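You operate a simulated robot arm through the tools that you are given. There is no shell and no other tool.

The job below is to be done with a simulated two-armed robot. You get a single attempt, and the scene is never put back.

JOB
Drop the three white beads from the holders into the basket and warm the basin into the green.
Fine: leave the stained bead; steam off at the end.

Only the result counts: the job must be done as asked and must still hold three seconds after the hand-in. Knocking over, shifting, dropping, spilling or breaking anything else fails it.

ROBOT AND FRAMES
Two 7-joint arms with fingered hands on one trunk that stands fixed in place. Base frame: the origin is at the foot of the trunk, x ahead of it, y to its left, z up; the work surface is at about z = 0.84. Readings come in m, degrees, newtons and seconds.
The left shoulder is at [0.039, 0.092, 1.109], the right one opposite. With the tool pointing down near the work surface each hand reaches from about 0.3 to 0.56 m from the base axis, measured 20 degrees to its own side. Payload 2.1 kg a hand.
The tool frame of a hand sits at the grasp point between the pads (the TCP): z along the fingers, y along the line on which they close. The tips reach 0.02 m beyond it. The gripper opens to 0.068 m; its body begins 0.023 m behind the TCP. The gripper is a hand of 5 fingers: y runs from the thumb to the fingers, the wrist lies at [-0.01, -0.079, -0.131] in the tool frame, and closing takes about 1.5 s.
Orientation is told as [roll, pitch, yaw] about the base's x, y, z axes, in that order, counted from this pose: with the fingers straight down and the wrist toward the robot, the tool's x, y and z point along [0, 1, 0], [1, 0, 0] and [0, 0, -1] of the base frame.

CONTROLS
- The arms move only by the tool move_arm. It takes "left_steps", "right_steps" or both (then of equal length, played together; a hand with none holds still); each is a list of rows, each a list of 3 entries, a list of its own where there are three numbers: the gripper command, from -1 (fully open) to 1 (shut), values between in proportion, then the shift along the tool's x, y, z in m, then the turn, a rotation vector about the tool's x, y, z in degrees. In form: [[gripper, [tx, ty, tz], [rx, ry, rz]], ...]. A call has 1 to 20 rows; each row shifts and turns the commanded pose from where the row before left it, along the tool's axes as they then stand. Each row takes 0.2 s and may step no farther than 0.05 m and 8.6 degrees from the row before; otherwise, or with a gripper value out of range, the whole call is refused. Where a pose cannot be reached the arm comes as near as it can. A force on the tool above 50 N (or 10 N above the force at the start of the call, whichever is more), or a blocked arm, ends the call early, and 0.2 s more pass. The fingers move at their own pace (about 0.153 m/s each) and stop on an object; they squeeze with about 31 N. The grip force told is the motor's: it shows also when the fingers shut on nothing. Time passes only in rows, and 0.2 s behind the last, so rows that do not move let the fingers close. The reply holds the time, the measured pose of the TCP, the force on the tool along the base axes, the opening and the grip force, in the units named above and with some noise, with the torque about the TCP (base axes, N m) and any sound that the robot's microphone picked up, and new pictures: "show" is both (left out), scene, wrist or none (wrist: the cameras of the hands that moved).
- Cameras (640 x 400 px; columns grow to the right, rows downward): "scene" is now at [0.14, 0.0248, 1.2669]; the picture's right is [0.29, -0.96, 0.00], its down [-0.41, -0.12, -0.90] and it looks along [0.87, 0.26, -0.43] (base axes); focal length 214 px, centre (320, 200). "left" rides on the left gripper at [-0.054, -0.058, -0.072] in its tool frame; the picture's right is [-0.57, -0.39, 0.73], its down [0.73, -0.64, 0.23] and it looks along [0.38, 0.66, 0.65] (tool axes); focal length 226 px, centre (320, 200). "right" rides on the right gripper at [0.054, -0.058, -0.072] in its tool frame; the picture's right is [-0.57, 0.39, -0.73], its down [-0.73, -0.64, 0.23] and it looks along [-0.38, 0.66, 0.65] (tool axes); focal length 226 px, centre (320, 200). There is no depth. A picture from a camera that has moved, and an enlarged one, comes with that camera's place and axes in the base frame and with its lens. The place of the scene camera against the robot may be out by one fixed shift of up to 0.025 m in any direction.
- lift_body(by): moves the trunk up (or, below 0, down) by that many m; the arms and the scene camera ride with it, the base frame stays. It gives what a move gives, with no picture.
- grasp_type(shape, hand): the hand has 5 fingers and takes this shape, open, in about a second: jaw (thumb against the fingers, like two jaws); tri (thumb and two fingers); tip (a fingertip pinch); poke (one finger out to press); point (the index stretched); flat (the hand flat); cup (the hand cupped); fist (a fist). The gripper value then closes the fingers along that shape, each until it touches; the sizes above hold for jaw. It gives what a move gives, with no picture.
- aim_head(pan, tilt): turns the head with the scene camera to pan (to the left, within 86 degrees either way) and tilt (down, from -29 to 69), counted from straight ahead of the robot (the tilt from the chest, where the trunk bows). It gives what a move gives, and a new picture of the scene camera.
- inspect(camera, box): a new picture of the part [left, top, right, bottom] of that camera's present view, enlarged. The clock stands still meanwhile.
- close_job(): hands the job in; it is judged then, once.

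Places have to be worked out from the pictures, the camera data and where the tool is seen. Open the grippers and draw the arms clear of the work before you hand the job in, unless the task says otherwise.

The tools are called after ">>>" as a command line: name --argument value ..., lists and objects as JSON in quotes. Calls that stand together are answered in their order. move_arm: Moves the arms, as the interface text tells. Its arguments: {"type":"object","properties":{"left_steps":{"type":"array","items":{"type":"array"}},"right_steps":{"type":"array","items":{"type":"array"}},"show":{"type":"string","enum":["both","scene","wrist","none"]}},"required":[]} The other tools are called the same way: lift_body (by) moves the trunk up or down; grasp_type (shape, hand) gives the hand a shape; aim_head (pan, tilt) turns the head that bears the scene camera; inspect (camera, box) takes an enlarged picture of a part of a camera's view; close_job () hands the job in.

At the start:

```text
clock: 0.0
left_tcp_pos: [0.3042, 0.2689, 1.2281]
left_tcp_rot: [0.1, 0.0, 0.0]
left_ft_force: [0.1, -0.2, -0.2]
left_wrist_torque: [-0.03, -0.01, 0.02]
left_finger_gap: 0.0679
left_grip_force: 0.1
left_shape: jaw
right_tcp_pos: [0.4118, -0.0503, 1.1482]
right_tcp_rot: [-0.1, 0.0, 0.0]
right_ft_force: [-0.3, -0.2, 0.7]
right_wrist_torque: [0.01, 0.01, -0.01]
right_finger_gap: 0.0677
right_grip_force: 0.0
right_shape: jaw
trunk travel left (down, up): [-0.35, 0.554]
head pan, tilt (commanded): [16.8, 25.3]
```

scene: 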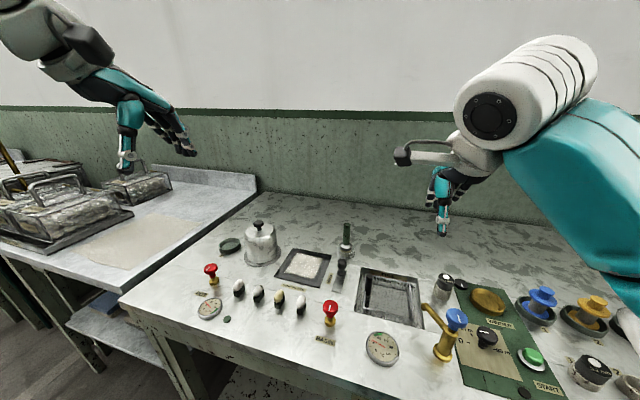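
right: 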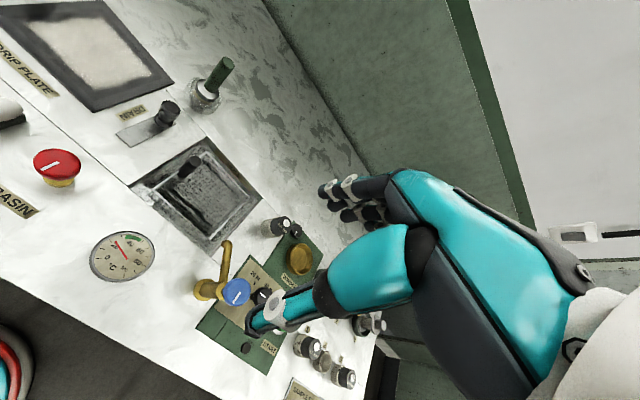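
left: 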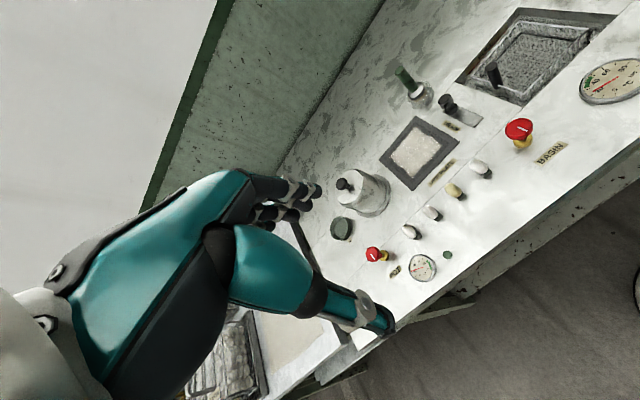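

The pictures show a bench with four holders carrying beads, a drip plate, a basin with a basket, red knobs and gauges. I enlarge several parts of the view to read labels before moving.

>>> inspect --camera "scene" --box '[180, 200, 360, 350]'

>>> inspect --camera "scene" --box '[320, 240, 480, 380]'

>>> inspect --camera "scene" --box '[420, 250, 640, 400]'

>>> inspect --camera "right" --box '[0, 0, 320, 300]'

>>> inspect --camera "left" --box '[320, 0, 640, 300]'

```text
2.67 times, centred on (270, 275) of scene
camera zoom: at [0.14, 0.0248, 1.2669], right [0.29, -0.96, 0.0], down [-0.41, -0.12, -0.9], along [0.87, 0.26, -0.43], focal length 572 px, centre (453, 0)
```

zoom: 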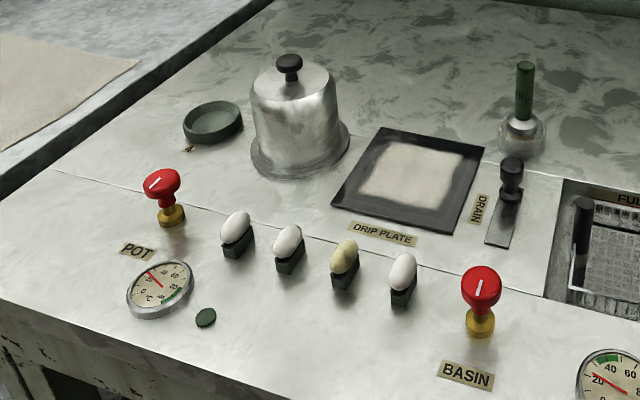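

```text
2.86 times, centred on (400, 310) of scene
camera zoom: at [0.14, 0.0248, 1.2669], right [0.29, -0.96, 0.0], down [-0.41, -0.12, -0.9], along [0.87, 0.26, -0.43], focal length 613 px, centre (91, -114)
```

zoom: 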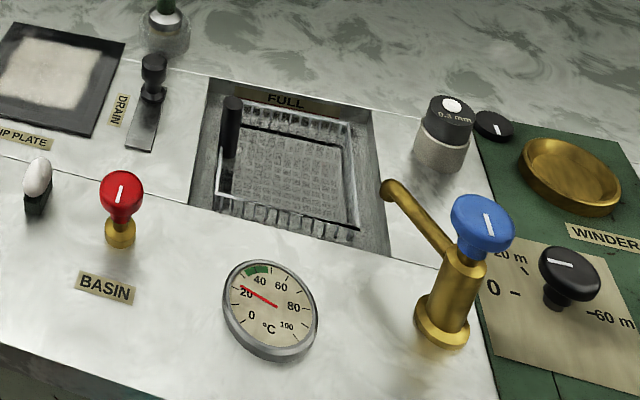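

```text
2.67 times, centred on (530, 325) of scene
camera zoom: at [0.14, 0.0248, 1.2669], right [0.29, -0.96, 0.0], down [-0.41, -0.12, -0.9], along [0.87, 0.26, -0.43], focal length 572 px, centre (-240, -133)
```

zoom: 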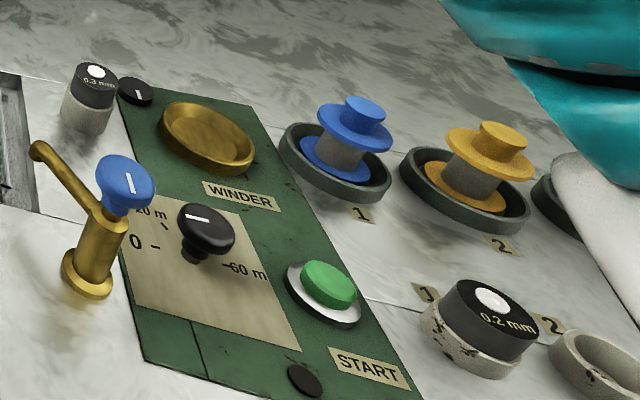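

```text
1.33 times, centred on (160, 150) of right
camera zoom: at [0.3544, 0.0037, 1.2182], right [0.39, -0.57, 0.73], down [-0.64, -0.73, -0.23], along [0.66, -0.38, -0.65], focal length 301 px, centre (533, 267)
```

zoom: 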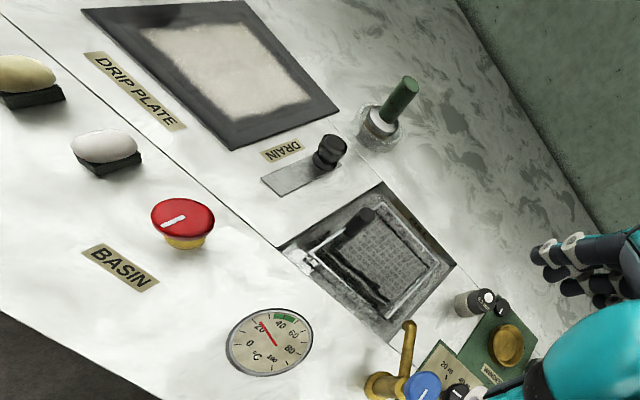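

```text
1.33 times, centred on (480, 150) of left
camera zoom: at [0.2465, 0.2159, 1.2997], right [-0.39, -0.57, -0.73], down [-0.64, 0.73, -0.23], along [0.66, 0.38, -0.65], focal length 301 px, centre (107, 267)
```

zoom: 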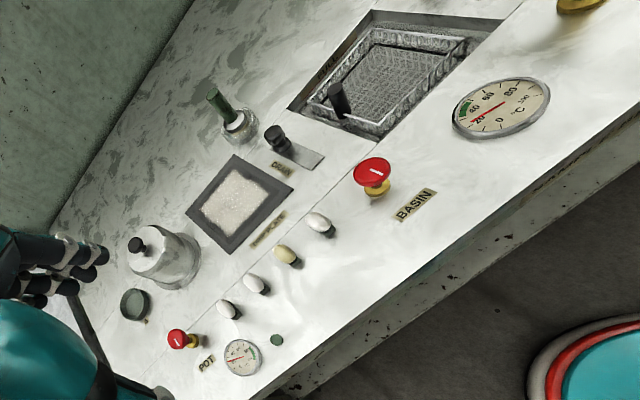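

The beads stand in a row near x≈0.435 (y≈0.31, 0.26, 0.21, 0.16), with the third from the left yellowish, and the basket sits in the basin near (0.54, -0.03). I turn the head to look at them more closely and check for water, gauge scale and other baskets.

>>> aim_head --pan 8 --tilt 48

```text
clock: 0.9
left_tcp_pos: [0.3049, 0.2683, 1.2277]
left_tcp_rot: [0.1, 0.1, 0.0]
left_ft_force: [0.6, 0.0, -0.5]
left_wrist_torque: [0.01, 0.0, -0.01]
left_finger_gap: 0.0679
left_grip_force: 0.0
left_shape: jaw
right_tcp_pos: [0.4102, -0.0501, 1.1488]
right_tcp_rot: [0.0, 0.0, 0.0]
right_ft_force: [0.5, -0.3, -0.7]
right_wrist_torque: [-0.03, 0.02, 0.01]
right_finger_gap: 0.0678
right_grip_force: 0.0
right_shape: jaw
trunk travel left (down, up): [-0.35, 0.554]
head pan, tilt (commanded): [8.0, 48.0]
camera scene: at [0.13, 0.0092, 1.2327], right [0.14, -0.99, 0.0], down [-0.74, -0.1, -0.67], along [0.66, 0.09, -0.74], focal length 214 px, centre (320, 200)
```

scene: 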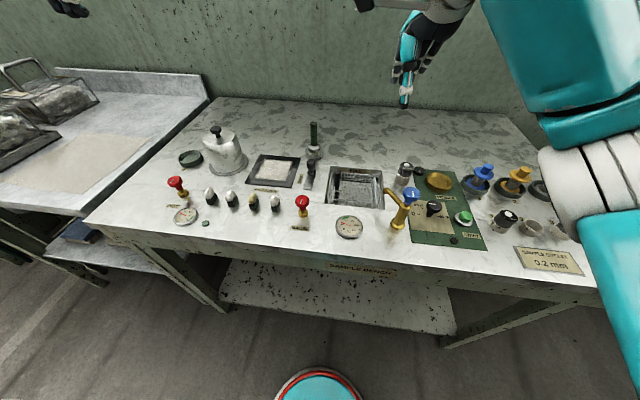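

The wider view shows the whole bench and a card at the right. I zoom into the parts, especially the basin and the card.

>>> inspect --camera "scene" --box '[300, 150, 420, 225]'

>>> inspect --camera "scene" --box '[160, 110, 320, 230]'

>>> inspect --camera "scene" --box '[380, 150, 600, 290]'

>>> inspect --camera "scene" --box '[0, 40, 220, 260]'

>>> inspect --camera "scene" --box '[310, 250, 410, 290]'

```text
5.33 times, centred on (360, 188) of scene
camera zoom: at [0.13, 0.0092, 1.2327], right [0.14, -0.99, 0.0], down [-0.74, -0.1, -0.67], along [0.66, 0.09, -0.74], focal length 1144 px, centre (107, 267)
```

zoom: 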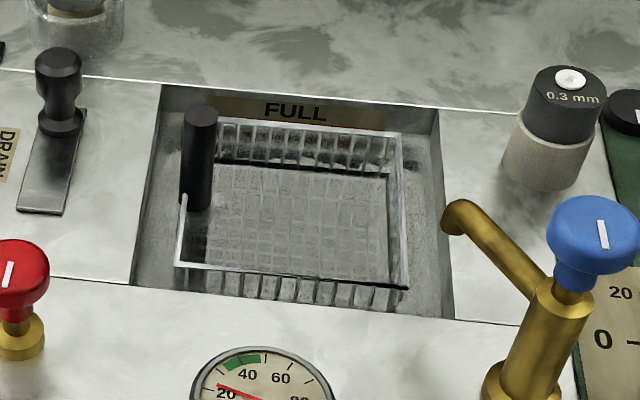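

```text
3.33 times, centred on (240, 170) of scene
camera zoom: at [0.13, 0.0092, 1.2327], right [0.14, -0.99, 0.0], down [-0.74, -0.1, -0.67], along [0.66, 0.09, -0.74], focal length 715 px, centre (587, 300)
```

zoom: 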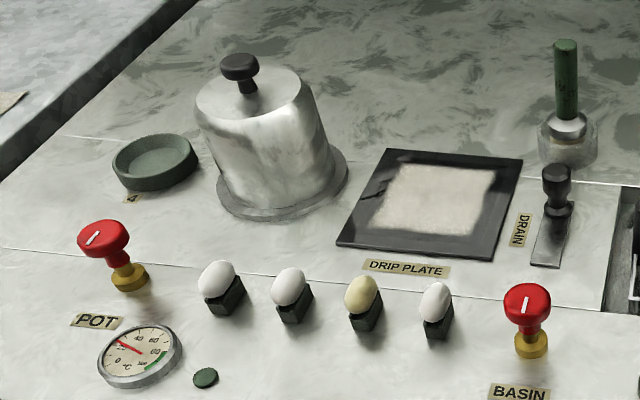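

```text
2.86 times, centred on (490, 220) of scene
camera zoom: at [0.13, 0.0092, 1.2327], right [0.14, -0.99, 0.0], down [-0.74, -0.1, -0.67], along [0.66, 0.09, -0.74], focal length 613 px, centre (-166, 143)
```

zoom: 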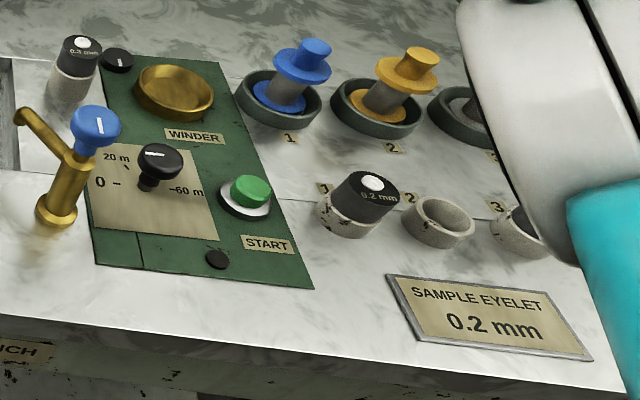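

```text
1.82 times, centred on (110, 150) of scene
camera zoom: at [0.13, 0.0092, 1.2327], right [0.14, -0.99, 0.0], down [-0.74, -0.1, -0.67], along [0.66, 0.09, -0.74], focal length 390 px, centre (702, 291)
```

zoom: 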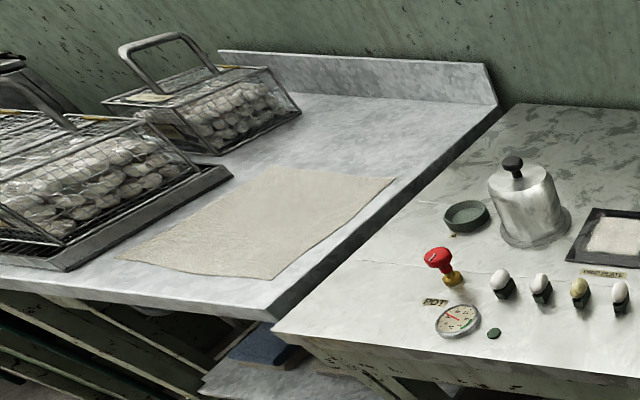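

```text
6.40 times, centred on (360, 270) of scene
camera zoom: at [0.13, 0.0092, 1.2327], right [0.14, -0.99, 0.0], down [-0.74, -0.1, -0.67], along [0.66, 0.09, -0.74], focal length 1373 px, centre (64, -248)
```

zoom: 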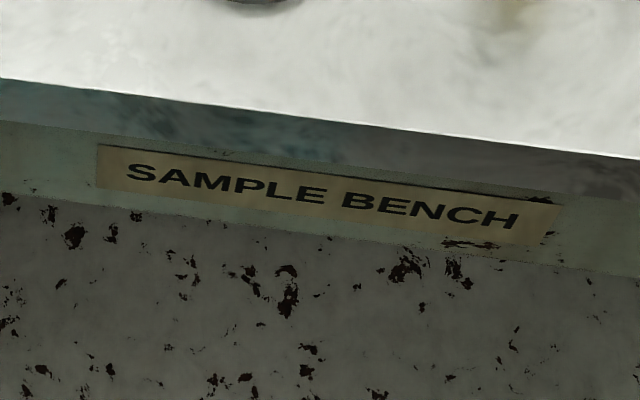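

The basket in the basin lies around (0.54, -0.03), the beads' long axes run along base x, and from the left wrist view I place them near x 0.427, y 0.326 / 0.275 / 0.22 (stained) / 0.166. I bring the left hand over the row, well above it, to look closely.

>>> move_arm --left_steps '[[-1, [0.0097, 0.0192, 0.0347], [0, 0, 0]], [-1, [0.0097, 0.0192, 0.0347], [0, 0, 0]], [-1, [0.0097, 0.0192, 0.0347], [0, 0, 0]], [-1, [0.0097, 0.0192, 0.0347], [0, 0, 0]], [-1, [0.0097, 0.0192, 0.0347], [0, 0, 0]], [-1, [0.0097, 0.0192, 0.0347], [0, 0, 0]]]' --show "both"

>>> inspect --camera "left" --box '[220, 120, 540, 400]'

```text
clock: 2.3
left_tcp_pos: [0.4203, 0.3281, 1.0191]
left_tcp_rot: [0.0, 0.1, -0.1]
left_ft_force: [-0.1, -0.1, -0.7]
left_wrist_torque: [0.02, 0.01, 0.01]
left_finger_gap: 0.0679
left_grip_force: 0.0
left_shape: jaw
right_tcp_pos: [0.411, -0.0497, 1.1479]
right_tcp_rot: [-0.1, 0.1, 0.0]
right_ft_force: [0.3, -0.4, 0.0]
right_wrist_torque: [-0.03, 0.0, 0.02]
right_finger_gap: 0.0675
right_grip_force: 0.1
right_shape: jaw
trunk travel left (down, up): [-0.35, 0.554]
head pan, tilt (commanded): [8.0, 48.0]
camera scene: at [0.13, 0.0091, 1.2326], right [0.14, -0.99, 0.0], down [-0.74, -0.1, -0.67], along [0.66, 0.09, -0.74], focal length 214 px, centre (320, 200)
camera left: at [0.3621, 0.2741, 1.0921], right [-0.39, -0.57, -0.73], down [-0.64, 0.73, -0.23], along [0.66, 0.38, -0.65], focal length 226 px, centre (320, 200)
```

scene: 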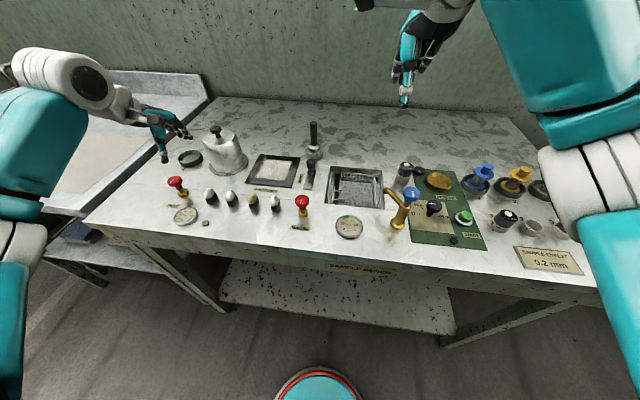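
left: 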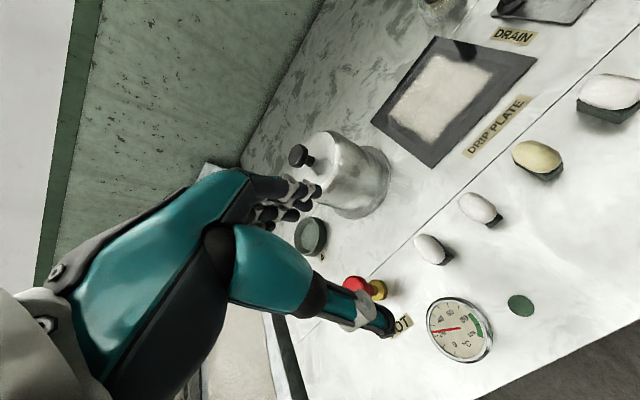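

```text
1.43 times, centred on (380, 260) of left
camera zoom: at [0.3621, 0.2741, 1.0921], right [-0.39, -0.57, -0.73], down [-0.64, 0.73, -0.23], along [0.66, 0.38, -0.65], focal length 323 px, centre (234, 114)
```

zoom: 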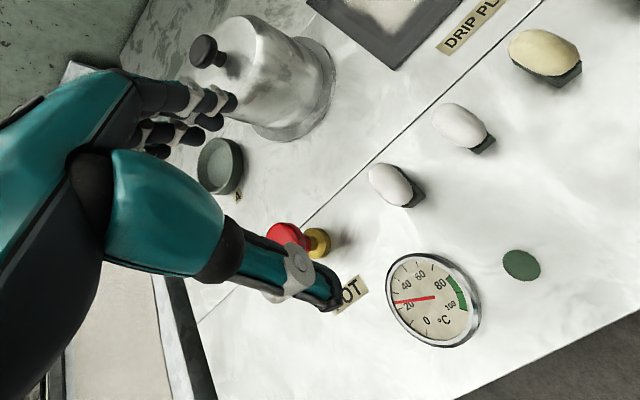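

The close view puts the beads near x 0.430, y 0.328, 0.275, 0.223 (stained) and 0.170. I try the fingertip-pinch shape and look at how the fingers lie.

>>> grasp_type --shape "tip" --hand "left"

>>> inspect --camera "left" --box '[160, 120, 480, 400]'

>>> inspect --camera "scene" --box '[100, 80, 260, 220]'

```text
clock: 3.2
left_tcp_pos: [0.42, 0.3271, 1.0217]
left_tcp_rot: [0.0, 0.0, 0.0]
left_ft_force: [0.5, 0.5, -0.8]
left_wrist_torque: [-0.01, -0.01, 0.02]
left_finger_gap: 0.068
left_grip_force: 0.1
left_shape: tip
right_tcp_pos: [0.4115, -0.0507, 1.1481]
right_tcp_rot: [0.0, 0.0, 0.0]
right_ft_force: [0.0, 0.0, -0.5]
right_wrist_torque: [0.0, 0.03, 0.01]
right_finger_gap: 0.0675
right_grip_force: 0.0
right_shape: jaw
trunk travel left (down, up): [-0.35, 0.554]
head pan, tilt (commanded): [8.0, 48.0]
```

```text
1.43 times, centred on (320, 260) of left
camera zoom: at [0.3618, 0.2739, 1.0929], right [-0.39, -0.57, -0.73], down [-0.64, 0.73, -0.23], along [0.66, 0.38, -0.65], focal length 323 px, centre (320, 114)
```

zoom: 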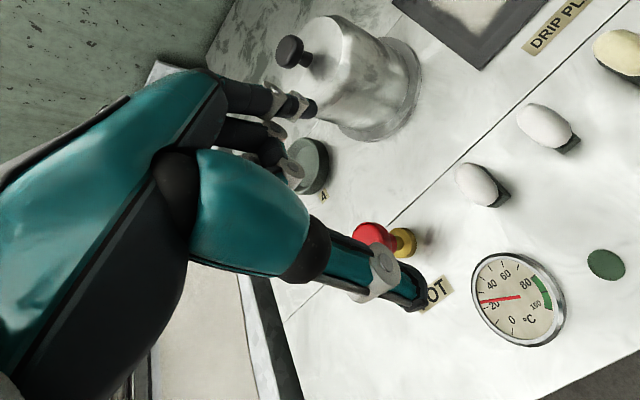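

```text
2.86 times, centred on (180, 150) of scene
camera zoom: at [0.1299, 0.0091, 1.2326], right [0.14, -0.99, 0.0], down [-0.74, -0.1, -0.67], along [0.66, 0.09, -0.74], focal length 613 px, centre (720, 343)
```

zoom: 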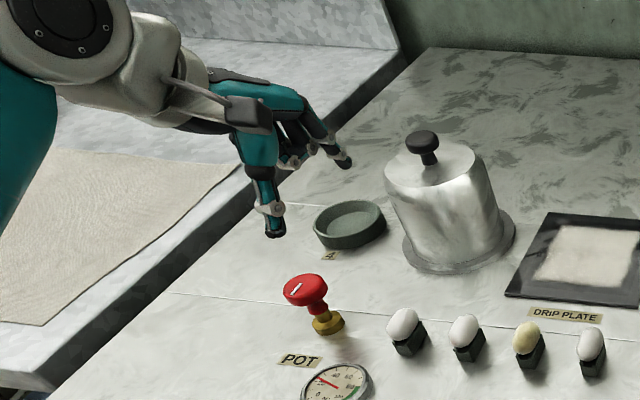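

The tip shape stretches the index and curls the other fingers. I close it in free air to see where the thumb and index meet.

>>> move_arm --left_steps '[[1, [0, 0, 0], [0, 0, 0]], [1, [0, 0, 0], [0, 0, 0]], [1, [0, 0, 0], [0, 0, 0]], [1, [0, 0, 0], [0, 0, 0]], [1, [0, 0, 0], [0, 0, 0]], [1, [0, 0, 0], [0, 0, 0]], [1, [0, 0, 0], [0, 0, 0]]]' --show "none"

>>> inspect --camera "left" --box '[160, 120, 480, 400]'

>>> inspect --camera "scene" --box '[120, 90, 220, 180]'

```text
clock: 4.8
left_tcp_pos: [0.4199, 0.3274, 1.0209]
left_tcp_rot: [0.0, 0.0, 0.0]
left_ft_force: [0.3, 0.1, 0.2]
left_wrist_torque: [-0.01, 0.0, 0.02]
left_finger_gap: 0.0001
left_grip_force: 30.3
left_shape: tip
right_tcp_pos: [0.4112, -0.0494, 1.1475]
right_tcp_rot: [0.0, 0.0, 0.1]
right_ft_force: [0.4, -0.3, 0.1]
right_wrist_torque: [-0.03, 0.0, 0.0]
right_finger_gap: 0.0675
right_grip_force: 0.2
right_shape: jaw
trunk travel left (down, up): [-0.35, 0.554]
head pan, tilt (commanded): [8.0, 48.0]
```

```text
1.43 times, centred on (320, 260) of left
camera zoom: at [0.3619, 0.274, 1.0926], right [-0.39, -0.57, -0.73], down [-0.64, 0.73, -0.23], along [0.66, 0.38, -0.65], focal length 323 px, centre (320, 114)
```

zoom: 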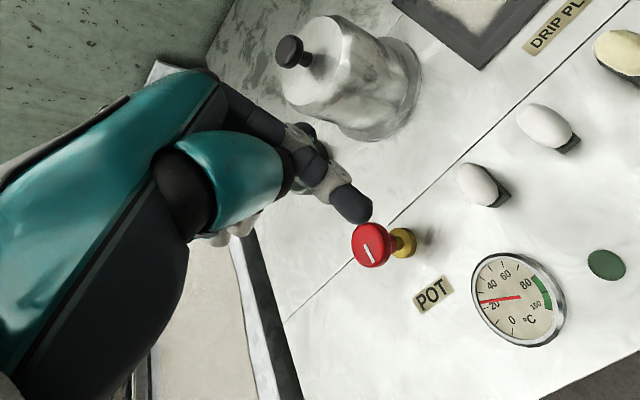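

```text
4.44 times, centred on (170, 135) of scene
camera zoom: at [0.13, 0.0091, 1.2326], right [0.14, -0.99, 0.0], down [-0.74, -0.1, -0.67], along [0.66, 0.09, -0.74], focal length 953 px, centre (987, 489)
```

zoom: 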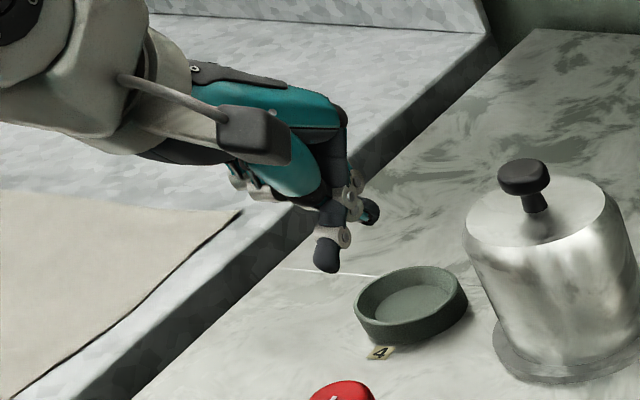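

The pinch meets near the TCP, seemingly about 1 cm toward tool +x. I reopen and look at larger magnification to see how low the curled fingers hang.

>>> move_arm --left_steps '[[-1, [0, 0, 0], [0, 0, 0]], [-1, [0, 0, 0], [0, 0, 0]], [-1, [0, 0, 0], [0, 0, 0]], [-1, [0, 0, 0], [0, 0, 0]], [-1, [0, 0, 0], [0, 0, 0]]]' --show "none"

>>> inspect --camera "left" --box '[240, 150, 400, 290]'

>>> inspect --camera "scene" --box '[130, 90, 210, 170]'

```text
clock: 6.0
left_tcp_pos: [0.4195, 0.3276, 1.0212]
left_tcp_rot: [0.1, 0.0, 0.0]
left_ft_force: [0.0, 0.3, 0.0]
left_wrist_torque: [0.0, -0.01, -0.03]
left_finger_gap: 0.0676
left_grip_force: 0.1
left_shape: tip
right_tcp_pos: [0.411, -0.0494, 1.1481]
right_tcp_rot: [0.0, 0.1, 0.1]
right_ft_force: [-0.3, 0.7, 0.7]
right_wrist_torque: [0.0, -0.02, -0.02]
right_finger_gap: 0.0676
right_grip_force: 0.1
right_shape: jaw
trunk travel left (down, up): [-0.35, 0.554]
head pan, tilt (commanded): [8.0, 48.0]
```

```text
2.86 times, centred on (320, 220) of left
camera zoom: at [0.3619, 0.2739, 1.0926], right [-0.39, -0.57, -0.73], down [-0.64, 0.73, -0.23], along [0.66, 0.38, -0.65], focal length 646 px, centre (320, 143)
```

zoom: 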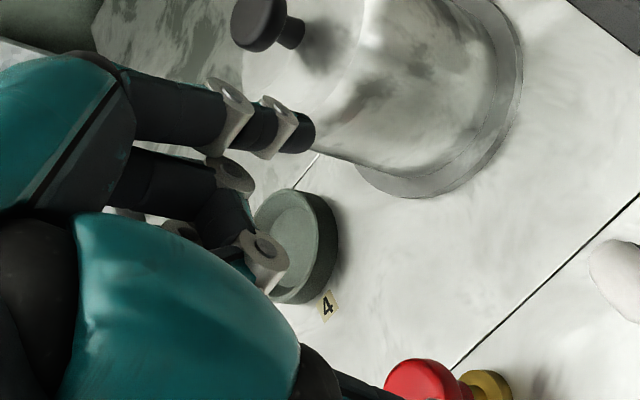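

```text
5.00 times, centred on (170, 130) of scene
camera zoom: at [0.1299, 0.0091, 1.2326], right [0.14, -0.99, 0.0], down [-0.74, -0.1, -0.67], along [0.66, 0.09, -0.74], focal length 1072 px, centre (1070, 550)
```

zoom: 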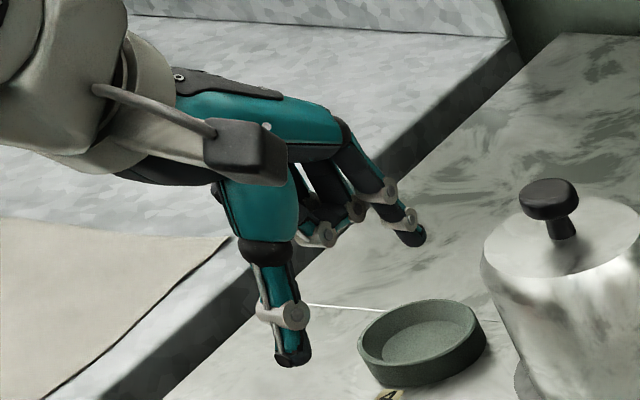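

The index tip lies at about tool x≈0 and tip depth 0.02, while the curled fingers hang toward tool +x nearly as low. If I yaw the left hand by -90° the curled fingers point to +x (free space) and the pinch goes across the beads' short side, so I turn the hand at this height to test the pose.

>>> move_arm --left_steps '[[-0.2, [0, 0, 0], [0, 0, 8.2]], [-0.2, [0, 0, 0], [0, 0, 8.2]], [-0.2, [0, 0, 0], [0, 0, 8.2]], [-0.2, [0, 0, 0], [0, 0, 8.2]], [-0.2, [0, 0, 0], [0, 0, 8.2]], [-0.2, [0, 0, 0], [0, 0, 8.2]], [-0.2, [0, 0, 0], [0, 0, 8.2]], [-0.2, [0, 0, 0], [0, 0, 8.2]], [-0.2, [0, 0, 0], [0, 0, 8.2]], [-0.2, [0, 0, 0], [0, 0, 8.2]], [-0.2, [0, 0, 0], [0, 0, 8.0]]]' --show "both"

>>> inspect --camera "scene" --box '[120, 80, 280, 220]'

```text
clock: 8.4
left_tcp_pos: [0.3742, 0.3102, 1.0201]
left_tcp_rot: [-0.5, -0.5, -89.3]
left_ft_force: [0.7, -0.2, -0.7]
left_wrist_torque: [-0.03, 0.0, -0.01]
left_finger_gap: 0.0413
left_grip_force: 0.1
left_shape: tip
left hand out of reach, approached as far as the arm can: row 7, 8, 9, 10, 11
right_tcp_pos: [0.4105, -0.0499, 1.1479]
right_tcp_rot: [0.0, 0.0, 0.0]
right_ft_force: [0.6, 0.0, 0.0]
right_wrist_torque: [-0.01, 0.05, -0.02]
right_finger_gap: 0.0675
right_grip_force: 0.1
right_shape: jaw
trunk travel left (down, up): [-0.35, 0.554]
head pan, tilt (commanded): [8.0, 48.0]
camera scene: at [0.13, 0.0091, 1.2326], right [0.14, -0.99, 0.0], down [-0.74, -0.1, -0.67], along [0.66, 0.09, -0.74], focal length 214 px, centre (320, 200)
camera left: at [0.3201, 0.3697, 1.0915], right [-0.58, 0.37, -0.73], down [0.72, 0.65, -0.24], along [0.38, -0.66, -0.64], focal length 226 px, centre (320, 200)
```

scene: 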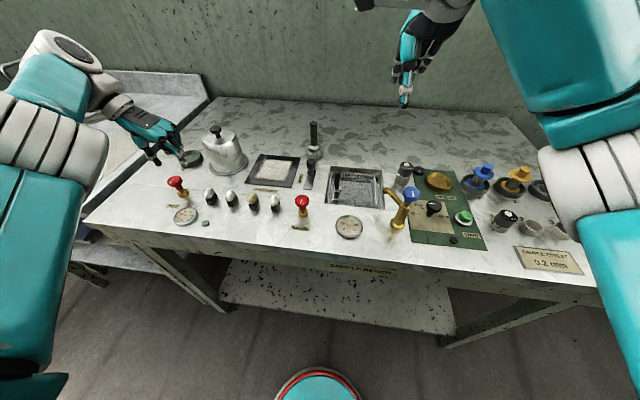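
left: 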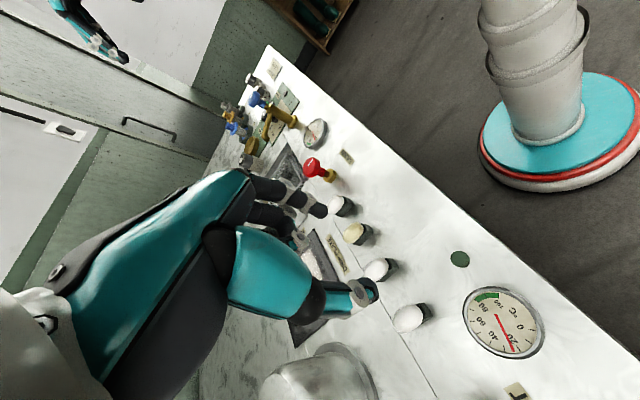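

```text
2.86 times, centred on (200, 150) of scene
camera zoom: at [0.13, 0.0091, 1.2326], right [0.14, -0.99, 0.0], down [-0.74, -0.1, -0.67], along [0.66, 0.09, -0.74], focal length 613 px, centre (663, 343)
```

zoom: 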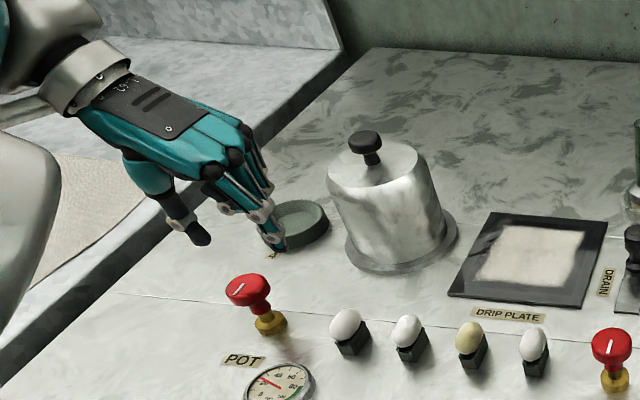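

At yaw -90° the arm falls short at bead 1 (it got to x 0.374), so this yaw only suits nearer beads. I turn back to yaw 0 and plan to pinch bead 1 along its length, where only the distant POT knob lies on the curled-finger side.

>>> move_arm --left_steps '[[-1, [0, 0, 0], [0, 0, -8.2]], [-1, [0, 0, 0], [0, 0, -8.2]], [-1, [0, 0, 0], [0, 0, -8.2]], [-1, [0, 0, 0], [0, 0, -8.2]], [-1, [0, 0, 0], [0, 0, -8.2]], [-1, [0, 0, 0], [0, 0, -8.2]], [-1, [0, 0, 0], [0, 0, -8.2]], [-1, [0, 0, 0], [0, 0, -8.2]], [-1, [0, 0, 0], [0, 0, -8.2]], [-1, [0, 0, 0], [0, 0, -8.2]], [-1, [0, 0, 0], [0, 0, -8.0]]]' --show "none"

```text
clock: 10.8
left_tcp_pos: [0.4624, 0.3766, 1.0323]
left_tcp_rot: [-0.1, 0.1, 0.1]
left_ft_force: [0.3, -0.5, -0.2]
left_wrist_torque: [0.0, 0.03, -0.01]
left_finger_gap: 0.0679
left_grip_force: 0.0
left_shape: tip
left hand out of reach, approached as far as the arm can: row 1, 2, 3, 4, 5, 6, 7, 8, 9, 10, 11
right_tcp_pos: [0.4101, -0.0511, 1.148]
right_tcp_rot: [0.0, 0.0, 0.1]
right_ft_force: [0.7, -0.1, -0.5]
right_wrist_torque: [-0.02, 0.01, -0.02]
right_finger_gap: 0.0675
right_grip_force: 0.0
right_shape: jaw
trunk travel left (down, up): [-0.35, 0.554]
head pan, tilt (commanded): [8.0, 48.0]
```

The hand came back to yaw 0 but displaced to (0.462, 0.377, 1.032). I move it back over bead 1, still high, and look.

>>> move_arm --left_steps '[[-1, [-0.0243, -0.0162, 0.016], [0, 0, 0]], [-1, [-0.0243, -0.0162, 0.016], [0, 0, 0]]]' --show "both"

```text
clock: 11.4
left_tcp_pos: [0.4774, 0.3588, 1.0042]
left_tcp_rot: [-0.1, 0.1, 0.0]
left_ft_force: [-0.4, -0.6, 0.0]
left_wrist_torque: [0.05, 0.02, 0.01]
left_finger_gap: 0.0683
left_grip_force: 0.0
left_shape: tip
left hand out of reach, approached as far as the arm can: row 1, 2
right_tcp_pos: [0.4116, -0.0495, 1.1485]
right_tcp_rot: [0.0, 0.0, 0.0]
right_ft_force: [0.5, -0.3, 0.5]
right_wrist_torque: [0.0, -0.01, 0.01]
right_finger_gap: 0.0679
right_grip_force: 0.1
right_shape: jaw
trunk travel left (down, up): [-0.35, 0.554]
head pan, tilt (commanded): [8.0, 48.0]
camera scene: at [0.1301, 0.0091, 1.2326], right [0.14, -0.99, 0.0], down [-0.74, -0.1, -0.67], along [0.66, 0.09, -0.74], focal length 214 px, centre (320, 200)
camera left: at [0.42, 0.3049, 1.0763], right [-0.39, -0.57, -0.73], down [-0.64, 0.73, -0.23], along [0.66, 0.38, -0.65], focal length 226 px, centre (320, 200)
```

scene: 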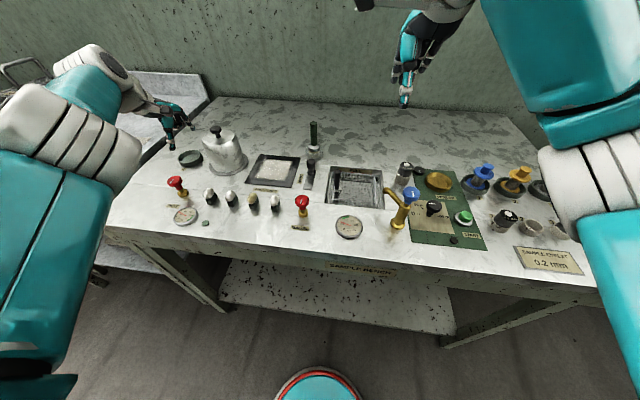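
left: 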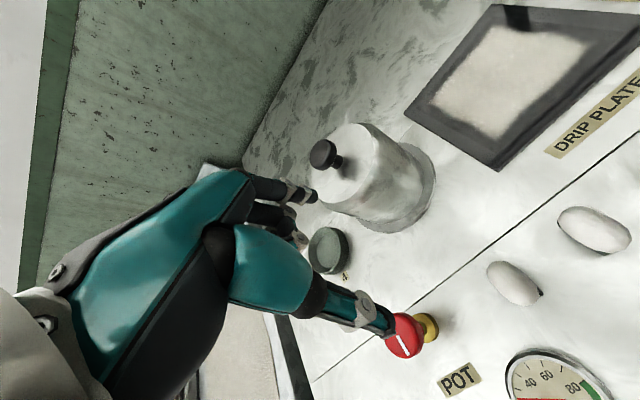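

The arm seems stuck in an awkward joint branch at a limit. I lift straight up first (safe, clear of everything) and see how the measured pose follows.

>>> move_arm --left_steps '[[-1, [0, 0, -0.04], [0, 0, 0]], [-1, [0, 0, -0.04], [0, 0, 0]], [-1, [0, 0, -0.04], [0, 0, 0]], [-1, [0, 0, -0.04], [0, 0, 0]], [-1, [0, 0, -0.04], [0, 0, 0]], [-1, [0, 0, -0.04], [0, 0, 0]]]' --show "scene"

```text
clock: 12.8
left_tcp_pos: [0.4118, 0.3309, 1.2136]
left_tcp_rot: [0.0, -0.1, 0.0]
left_ft_force: [-0.6, 0.9, -0.5]
left_wrist_torque: [-0.03, -0.02, -0.03]
left_finger_gap: 0.0678
left_grip_force: 0.0
left_shape: tip
left hand out of reach, approached as far as the arm can: row 1, 2, 3, 4, 5, 6
right_tcp_pos: [0.4099, -0.0511, 1.1478]
right_tcp_rot: [0.0, 0.0, 0.0]
right_ft_force: [0.6, -0.7, -0.4]
right_wrist_torque: [0.0, 0.04, -0.03]
right_finger_gap: 0.0677
right_grip_force: 0.1
right_shape: jaw
trunk travel left (down, up): [-0.35, 0.554]
head pan, tilt (commanded): [8.0, 48.0]
camera scene: at [0.1298, 0.0087, 1.2327], right [0.14, -0.99, 0.0], down [-0.74, -0.1, -0.67], along [0.66, 0.09, -0.74], focal length 214 px, centre (320, 200)
```

scene: 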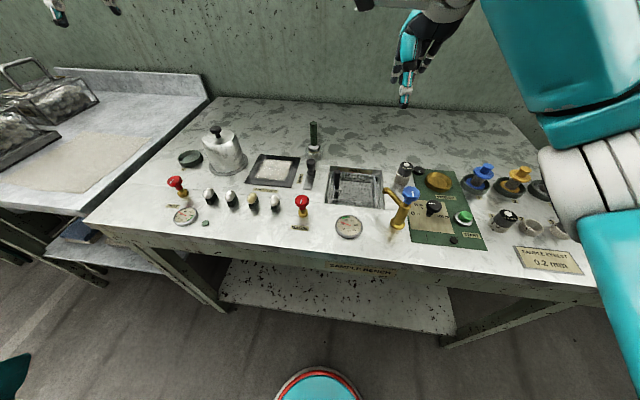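

The measured pose still lags the command, so a joint is at its limit in this branch. I try yawing the other way at this safe height to free it.

>>> move_arm --left_steps '[[-1, [0, 0, 0], [0, 0, -8.2]], [-1, [0, 0, 0], [0, 0, -8.2]], [-1, [0, 0, 0], [0, 0, -8.2]], [-1, [0, 0, 0], [0, 0, -8.2]], [-1, [0, 0, 0], [0, 0, -8.2]]]' --show "wrist"

```text
clock: 14.0
left_tcp_pos: [0.4131, 0.332, 1.2125]
left_tcp_rot: [0.0, 0.0, 41.2]
left_ft_force: [-0.1, -0.9, -0.7]
left_wrist_torque: [-0.01, -0.02, 0.01]
left_finger_gap: 0.0679
left_grip_force: 0.1
left_shape: tip
right_tcp_pos: [0.4105, -0.0497, 1.1475]
right_tcp_rot: [0.1, -0.1, -0.1]
right_ft_force: [1.3, -0.6, -0.3]
right_wrist_torque: [-0.02, 0.0, -0.05]
right_finger_gap: 0.0677
right_grip_force: 0.0
right_shape: jaw
trunk travel left (down, up): [-0.35, 0.554]
head pan, tilt (commanded): [8.0, 48.0]
camera left: at [0.4053, 0.2539, 1.2851], right [0.08, -0.68, -0.73], down [-0.96, 0.13, -0.23], along [0.25, 0.72, -0.65], focal length 226 px, centre (320, 200)
```

left: 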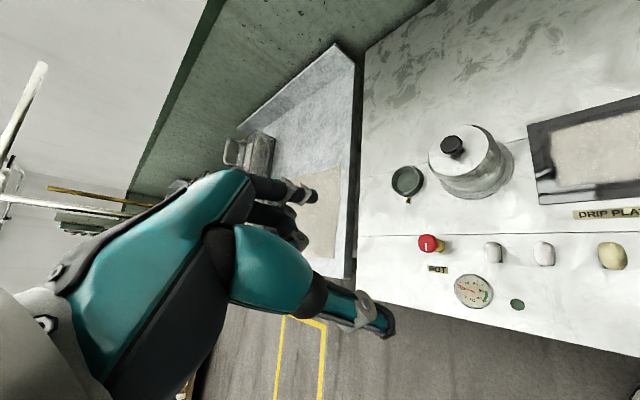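

The command re-anchored here and the yaw worked, so the elbow was just stuck fully stretched. I pull the hand inward (toward -x, -y) to bend the elbow, then turn back to yaw 0.

>>> move_arm --left_steps '[[-1, [0.0074, -0.0466, 0], [0, 0, 0]], [-1, [0.0074, -0.0466, 0], [0, 0, 0]], [-1, [0, 0, 0], [0, 0, 8.2]], [-1, [0, 0, 0], [0, 0, 8.2]], [-1, [0, 0, 0], [0, 0, 8.2]], [-1, [0, 0, 0], [0, 0, 8.2]], [-1, [0, 0, 0], [0, 0, 8.2]]]' --show "scene"

```text
clock: 15.6
left_tcp_pos: [0.3329, 0.2812, 1.2131]
left_tcp_rot: [0.1, -0.1, -0.2]
left_ft_force: [0.7, 0.4, 0.4]
left_wrist_torque: [-0.04, 0.0, -0.03]
left_finger_gap: 0.0682
left_grip_force: 0.1
left_shape: tip
right_tcp_pos: [0.4098, -0.0491, 1.1477]
right_tcp_rot: [0.1, 0.0, -0.1]
right_ft_force: [-0.9, 0.6, 0.1]
right_wrist_torque: [-0.03, -0.02, 0.01]
right_finger_gap: 0.0677
right_grip_force: 0.0
right_shape: jaw
trunk travel left (down, up): [-0.35, 0.554]
head pan, tilt (commanded): [8.0, 48.0]
camera scene: at [0.1299, 0.0092, 1.2326], right [0.14, -0.99, 0.0], down [-0.74, -0.1, -0.67], along [0.66, 0.09, -0.74], focal length 214 px, centre (320, 200)
```

scene: 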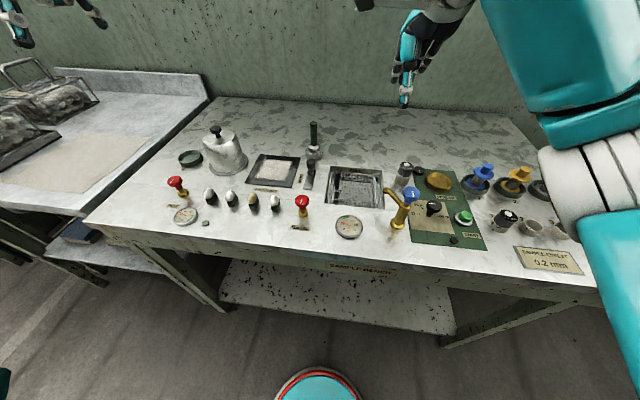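

Free again at (0.333, 0.281, 1.213); I must keep the wrist within about 0.44 m of the shoulder. I go over bead 1 at z 0.96, yaw 0.

>>> move_arm --left_steps '[[-1, [0.0078, 0.0162, 0.0422], [0, 0, 0]], [-1, [0.0078, 0.0162, 0.0422], [0, 0, 0]], [-1, [0.0078, 0.0162, 0.0422], [0, 0, 0]], [-1, [0.0078, 0.0162, 0.0422], [0, 0, 0]], [-1, [0.0078, 0.0162, 0.0422], [0, 0, 0]], [-1, [0.0078, 0.0162, 0.0422], [0, 0, 0]]]' --show "both"

>>> inspect --camera "scene" --box '[140, 140, 260, 230]'

>>> inspect --camera "left" --box '[280, 160, 480, 360]'

```text
clock: 17.0
left_tcp_pos: [0.4303, 0.3279, 0.9593]
left_tcp_rot: [0.0, 0.0, 0.1]
left_ft_force: [-0.8, -0.7, -0.7]
left_wrist_torque: [0.0, 0.0, -0.01]
left_finger_gap: 0.068
left_grip_force: 0.0
left_shape: tip
right_tcp_pos: [0.4109, -0.0496, 1.1487]
right_tcp_rot: [0.0, 0.1, 0.1]
right_ft_force: [-0.1, -0.4, 0.7]
right_wrist_torque: [0.0, 0.0, -0.05]
right_finger_gap: 0.0675
right_grip_force: 0.1
right_shape: jaw
trunk travel left (down, up): [-0.35, 0.554]
head pan, tilt (commanded): [8.0, 48.0]
camera scene: at [0.13, 0.0091, 1.2326], right [0.14, -0.99, 0.0], down [-0.74, -0.1, -0.67], along [0.66, 0.09, -0.74], focal length 214 px, centre (320, 200)
camera left: at [0.3718, 0.2747, 1.0315], right [-0.39, -0.57, -0.73], down [-0.64, 0.73, -0.23], along [0.66, 0.38, -0.65], focal length 226 px, centre (320, 200)
```

scene: 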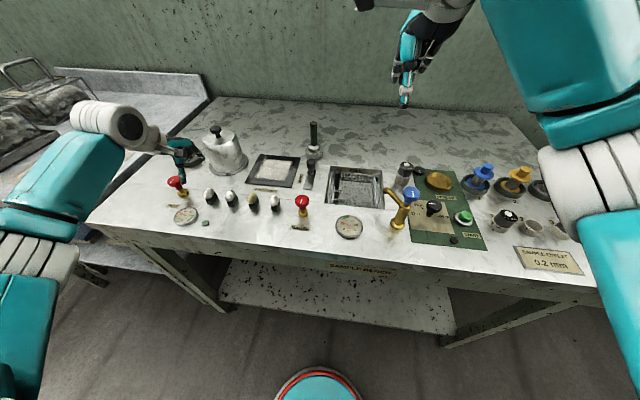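
left: 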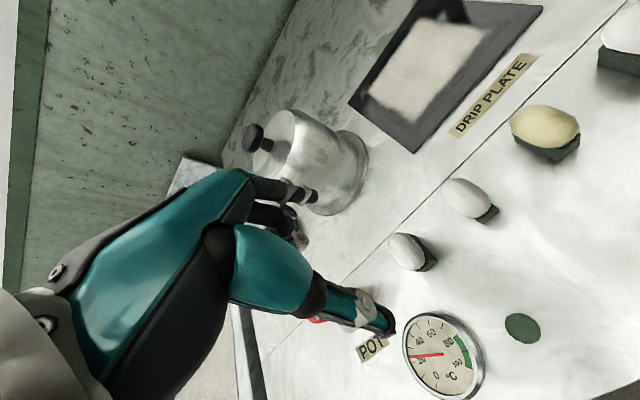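

```text
4.44 times, centred on (200, 185) of scene
camera zoom: at [0.13, 0.0091, 1.2326], right [0.14, -0.99, 0.0], down [-0.74, -0.1, -0.67], along [0.66, 0.09, -0.74], focal length 953 px, centre (853, 267)
```

zoom: 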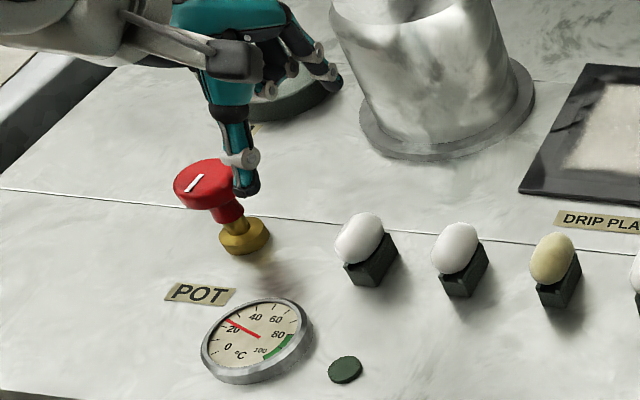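

```text
2.00 times, centred on (380, 260) of left
camera zoom: at [0.3718, 0.2747, 1.0315], right [-0.39, -0.57, -0.73], down [-0.64, 0.73, -0.23], along [0.66, 0.38, -0.65], focal length 452 px, centre (200, 80)
```

zoom: 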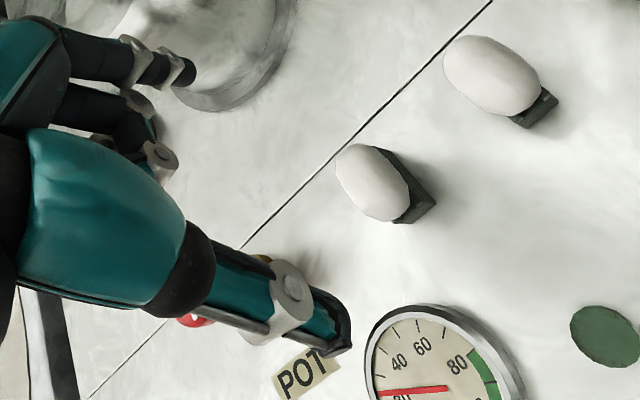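

Bead 1 sits near (0.430, 0.327) with its middle at about z 0.868. I descend slowly to TCP z≈0.877 with the hand open, watching the force.

>>> move_arm --left_steps '[[-1, [-0.001, 0, 0.02], [0, 0, 0]], [-1, [-0.001, 0, 0.02], [0, 0, 0]], [-1, [0, 0, 0.02], [0, 0, 0]], [-1, [0, 0, 0.01], [0, 0, 0]], [-1, [0, 0, 0.012], [0, 0, 0]]]' --show "none"

>>> inspect --camera "scene" --box '[150, 150, 250, 230]'

>>> inspect --camera "left" --box '[240, 140, 440, 320]'

```text
clock: 18.2
left_tcp_pos: [0.4309, 0.3273, 0.8766]
left_tcp_rot: [0.0, 0.0, 0.0]
left_ft_force: [0.1, -0.4, -0.4]
left_wrist_torque: [-0.03, 0.0, -0.01]
left_finger_gap: 0.0683
left_grip_force: 0.0
left_shape: tip
right_tcp_pos: [0.4112, -0.0498, 1.1483]
right_tcp_rot: [-0.1, 0.0, 0.0]
right_ft_force: [0.5, -0.6, -0.5]
right_wrist_torque: [0.04, -0.01, -0.01]
right_finger_gap: 0.0675
right_grip_force: 0.0
right_shape: jaw
trunk travel left (down, up): [-0.35, 0.554]
head pan, tilt (commanded): [8.0, 48.0]
```

```text
5.00 times, centred on (200, 190) of scene
camera zoom: at [0.1299, 0.0091, 1.2326], right [0.14, -0.99, 0.0], down [-0.74, -0.1, -0.67], along [0.66, 0.09, -0.74], focal length 1072 px, centre (920, 250)
```

zoom: 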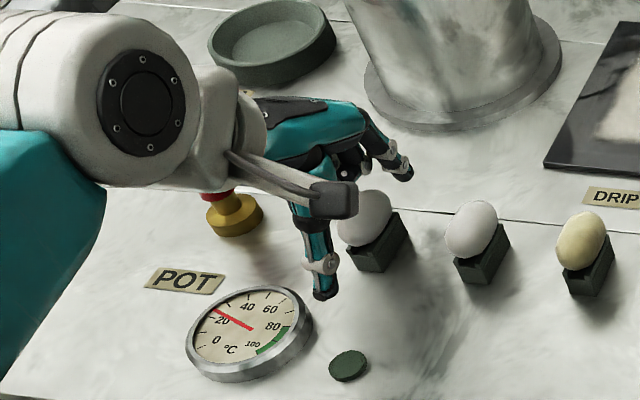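

```text
2.22 times, centred on (340, 230) of left
camera zoom: at [0.3723, 0.273, 0.9497], right [-0.39, -0.57, -0.73], down [-0.64, 0.73, -0.23], along [0.66, 0.38, -0.65], focal length 502 px, centre (276, 133)
```

zoom: 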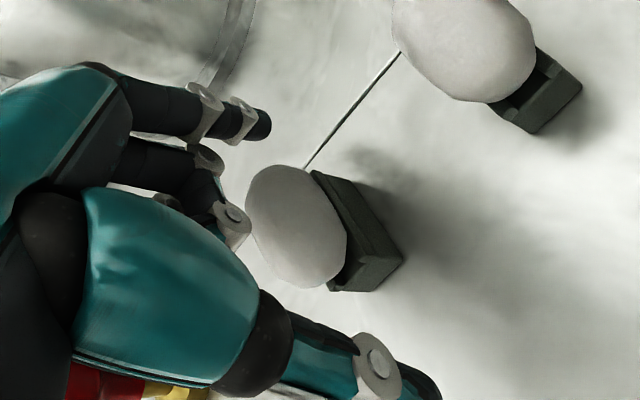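

At z 0.877 the bead appears centred on the pinch line with its middle about 7 mm below the TCP. I raise 3 mm so the tips stay above the holder block, then close gently.

>>> move_arm --left_steps '[[-1, [0, 0, -0.003], [0, 0, 0]], [-0.4, [0, 0, 0], [0, 0, 0]], [-0.15, [0, 0, 0], [0, 0, 0]], [0, [0, 0, 0], [0, 0, 0]], [0.15, [0, 0, 0], [0, 0, 0]], [0.4, [0, 0, 0], [0, 0, 0]], [1, [0, 0, 0], [0, 0, 0]], [1, [0, 0, 0], [0, 0, 0]], [1, [0, 0, 0], [0, 0, 0]]]' --show "none"

>>> inspect --camera "left" --box '[240, 140, 440, 320]'

>>> inspect --camera "scene" --box '[150, 150, 250, 230]'

```text
clock: 20.2
left_tcp_pos: [0.4306, 0.3254, 0.8818]
left_tcp_rot: [-0.1, 0.0, -0.1]
left_ft_force: [0.0, -0.4, 0.3]
left_wrist_torque: [0.03, -0.02, 0.0]
left_finger_gap: 0.0018
left_grip_force: 31.2
left_shape: tip
right_tcp_pos: [0.4118, -0.0502, 1.1476]
right_tcp_rot: [0.0, 0.0, 0.0]
right_ft_force: [0.1, -0.6, 0.2]
right_wrist_torque: [0.03, 0.0, 0.01]
right_finger_gap: 0.0677
right_grip_force: 0.2
right_shape: jaw
trunk travel left (down, up): [-0.35, 0.554]
head pan, tilt (commanded): [8.0, 48.0]
```

```text
2.22 times, centred on (340, 230) of left
camera zoom: at [0.3723, 0.2732, 0.953], right [-0.39, -0.57, -0.73], down [-0.64, 0.73, -0.23], along [0.66, 0.38, -0.65], focal length 502 px, centre (276, 133)
```

zoom: 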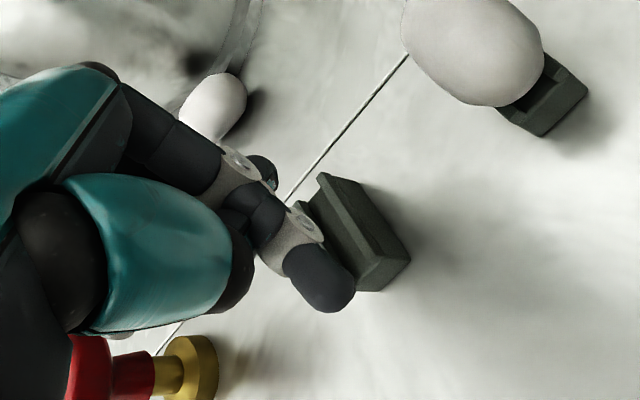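

```text
5.00 times, centred on (200, 190) of scene
camera zoom: at [0.13, 0.0091, 1.2326], right [0.14, -0.99, 0.0], down [-0.74, -0.1, -0.67], along [0.66, 0.09, -0.74], focal length 1072 px, centre (920, 250)
```

zoom: 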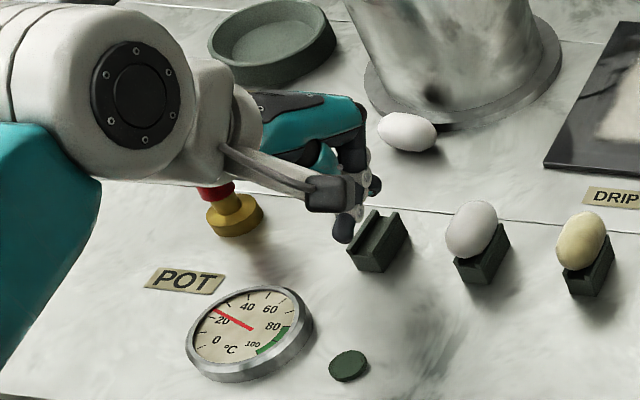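

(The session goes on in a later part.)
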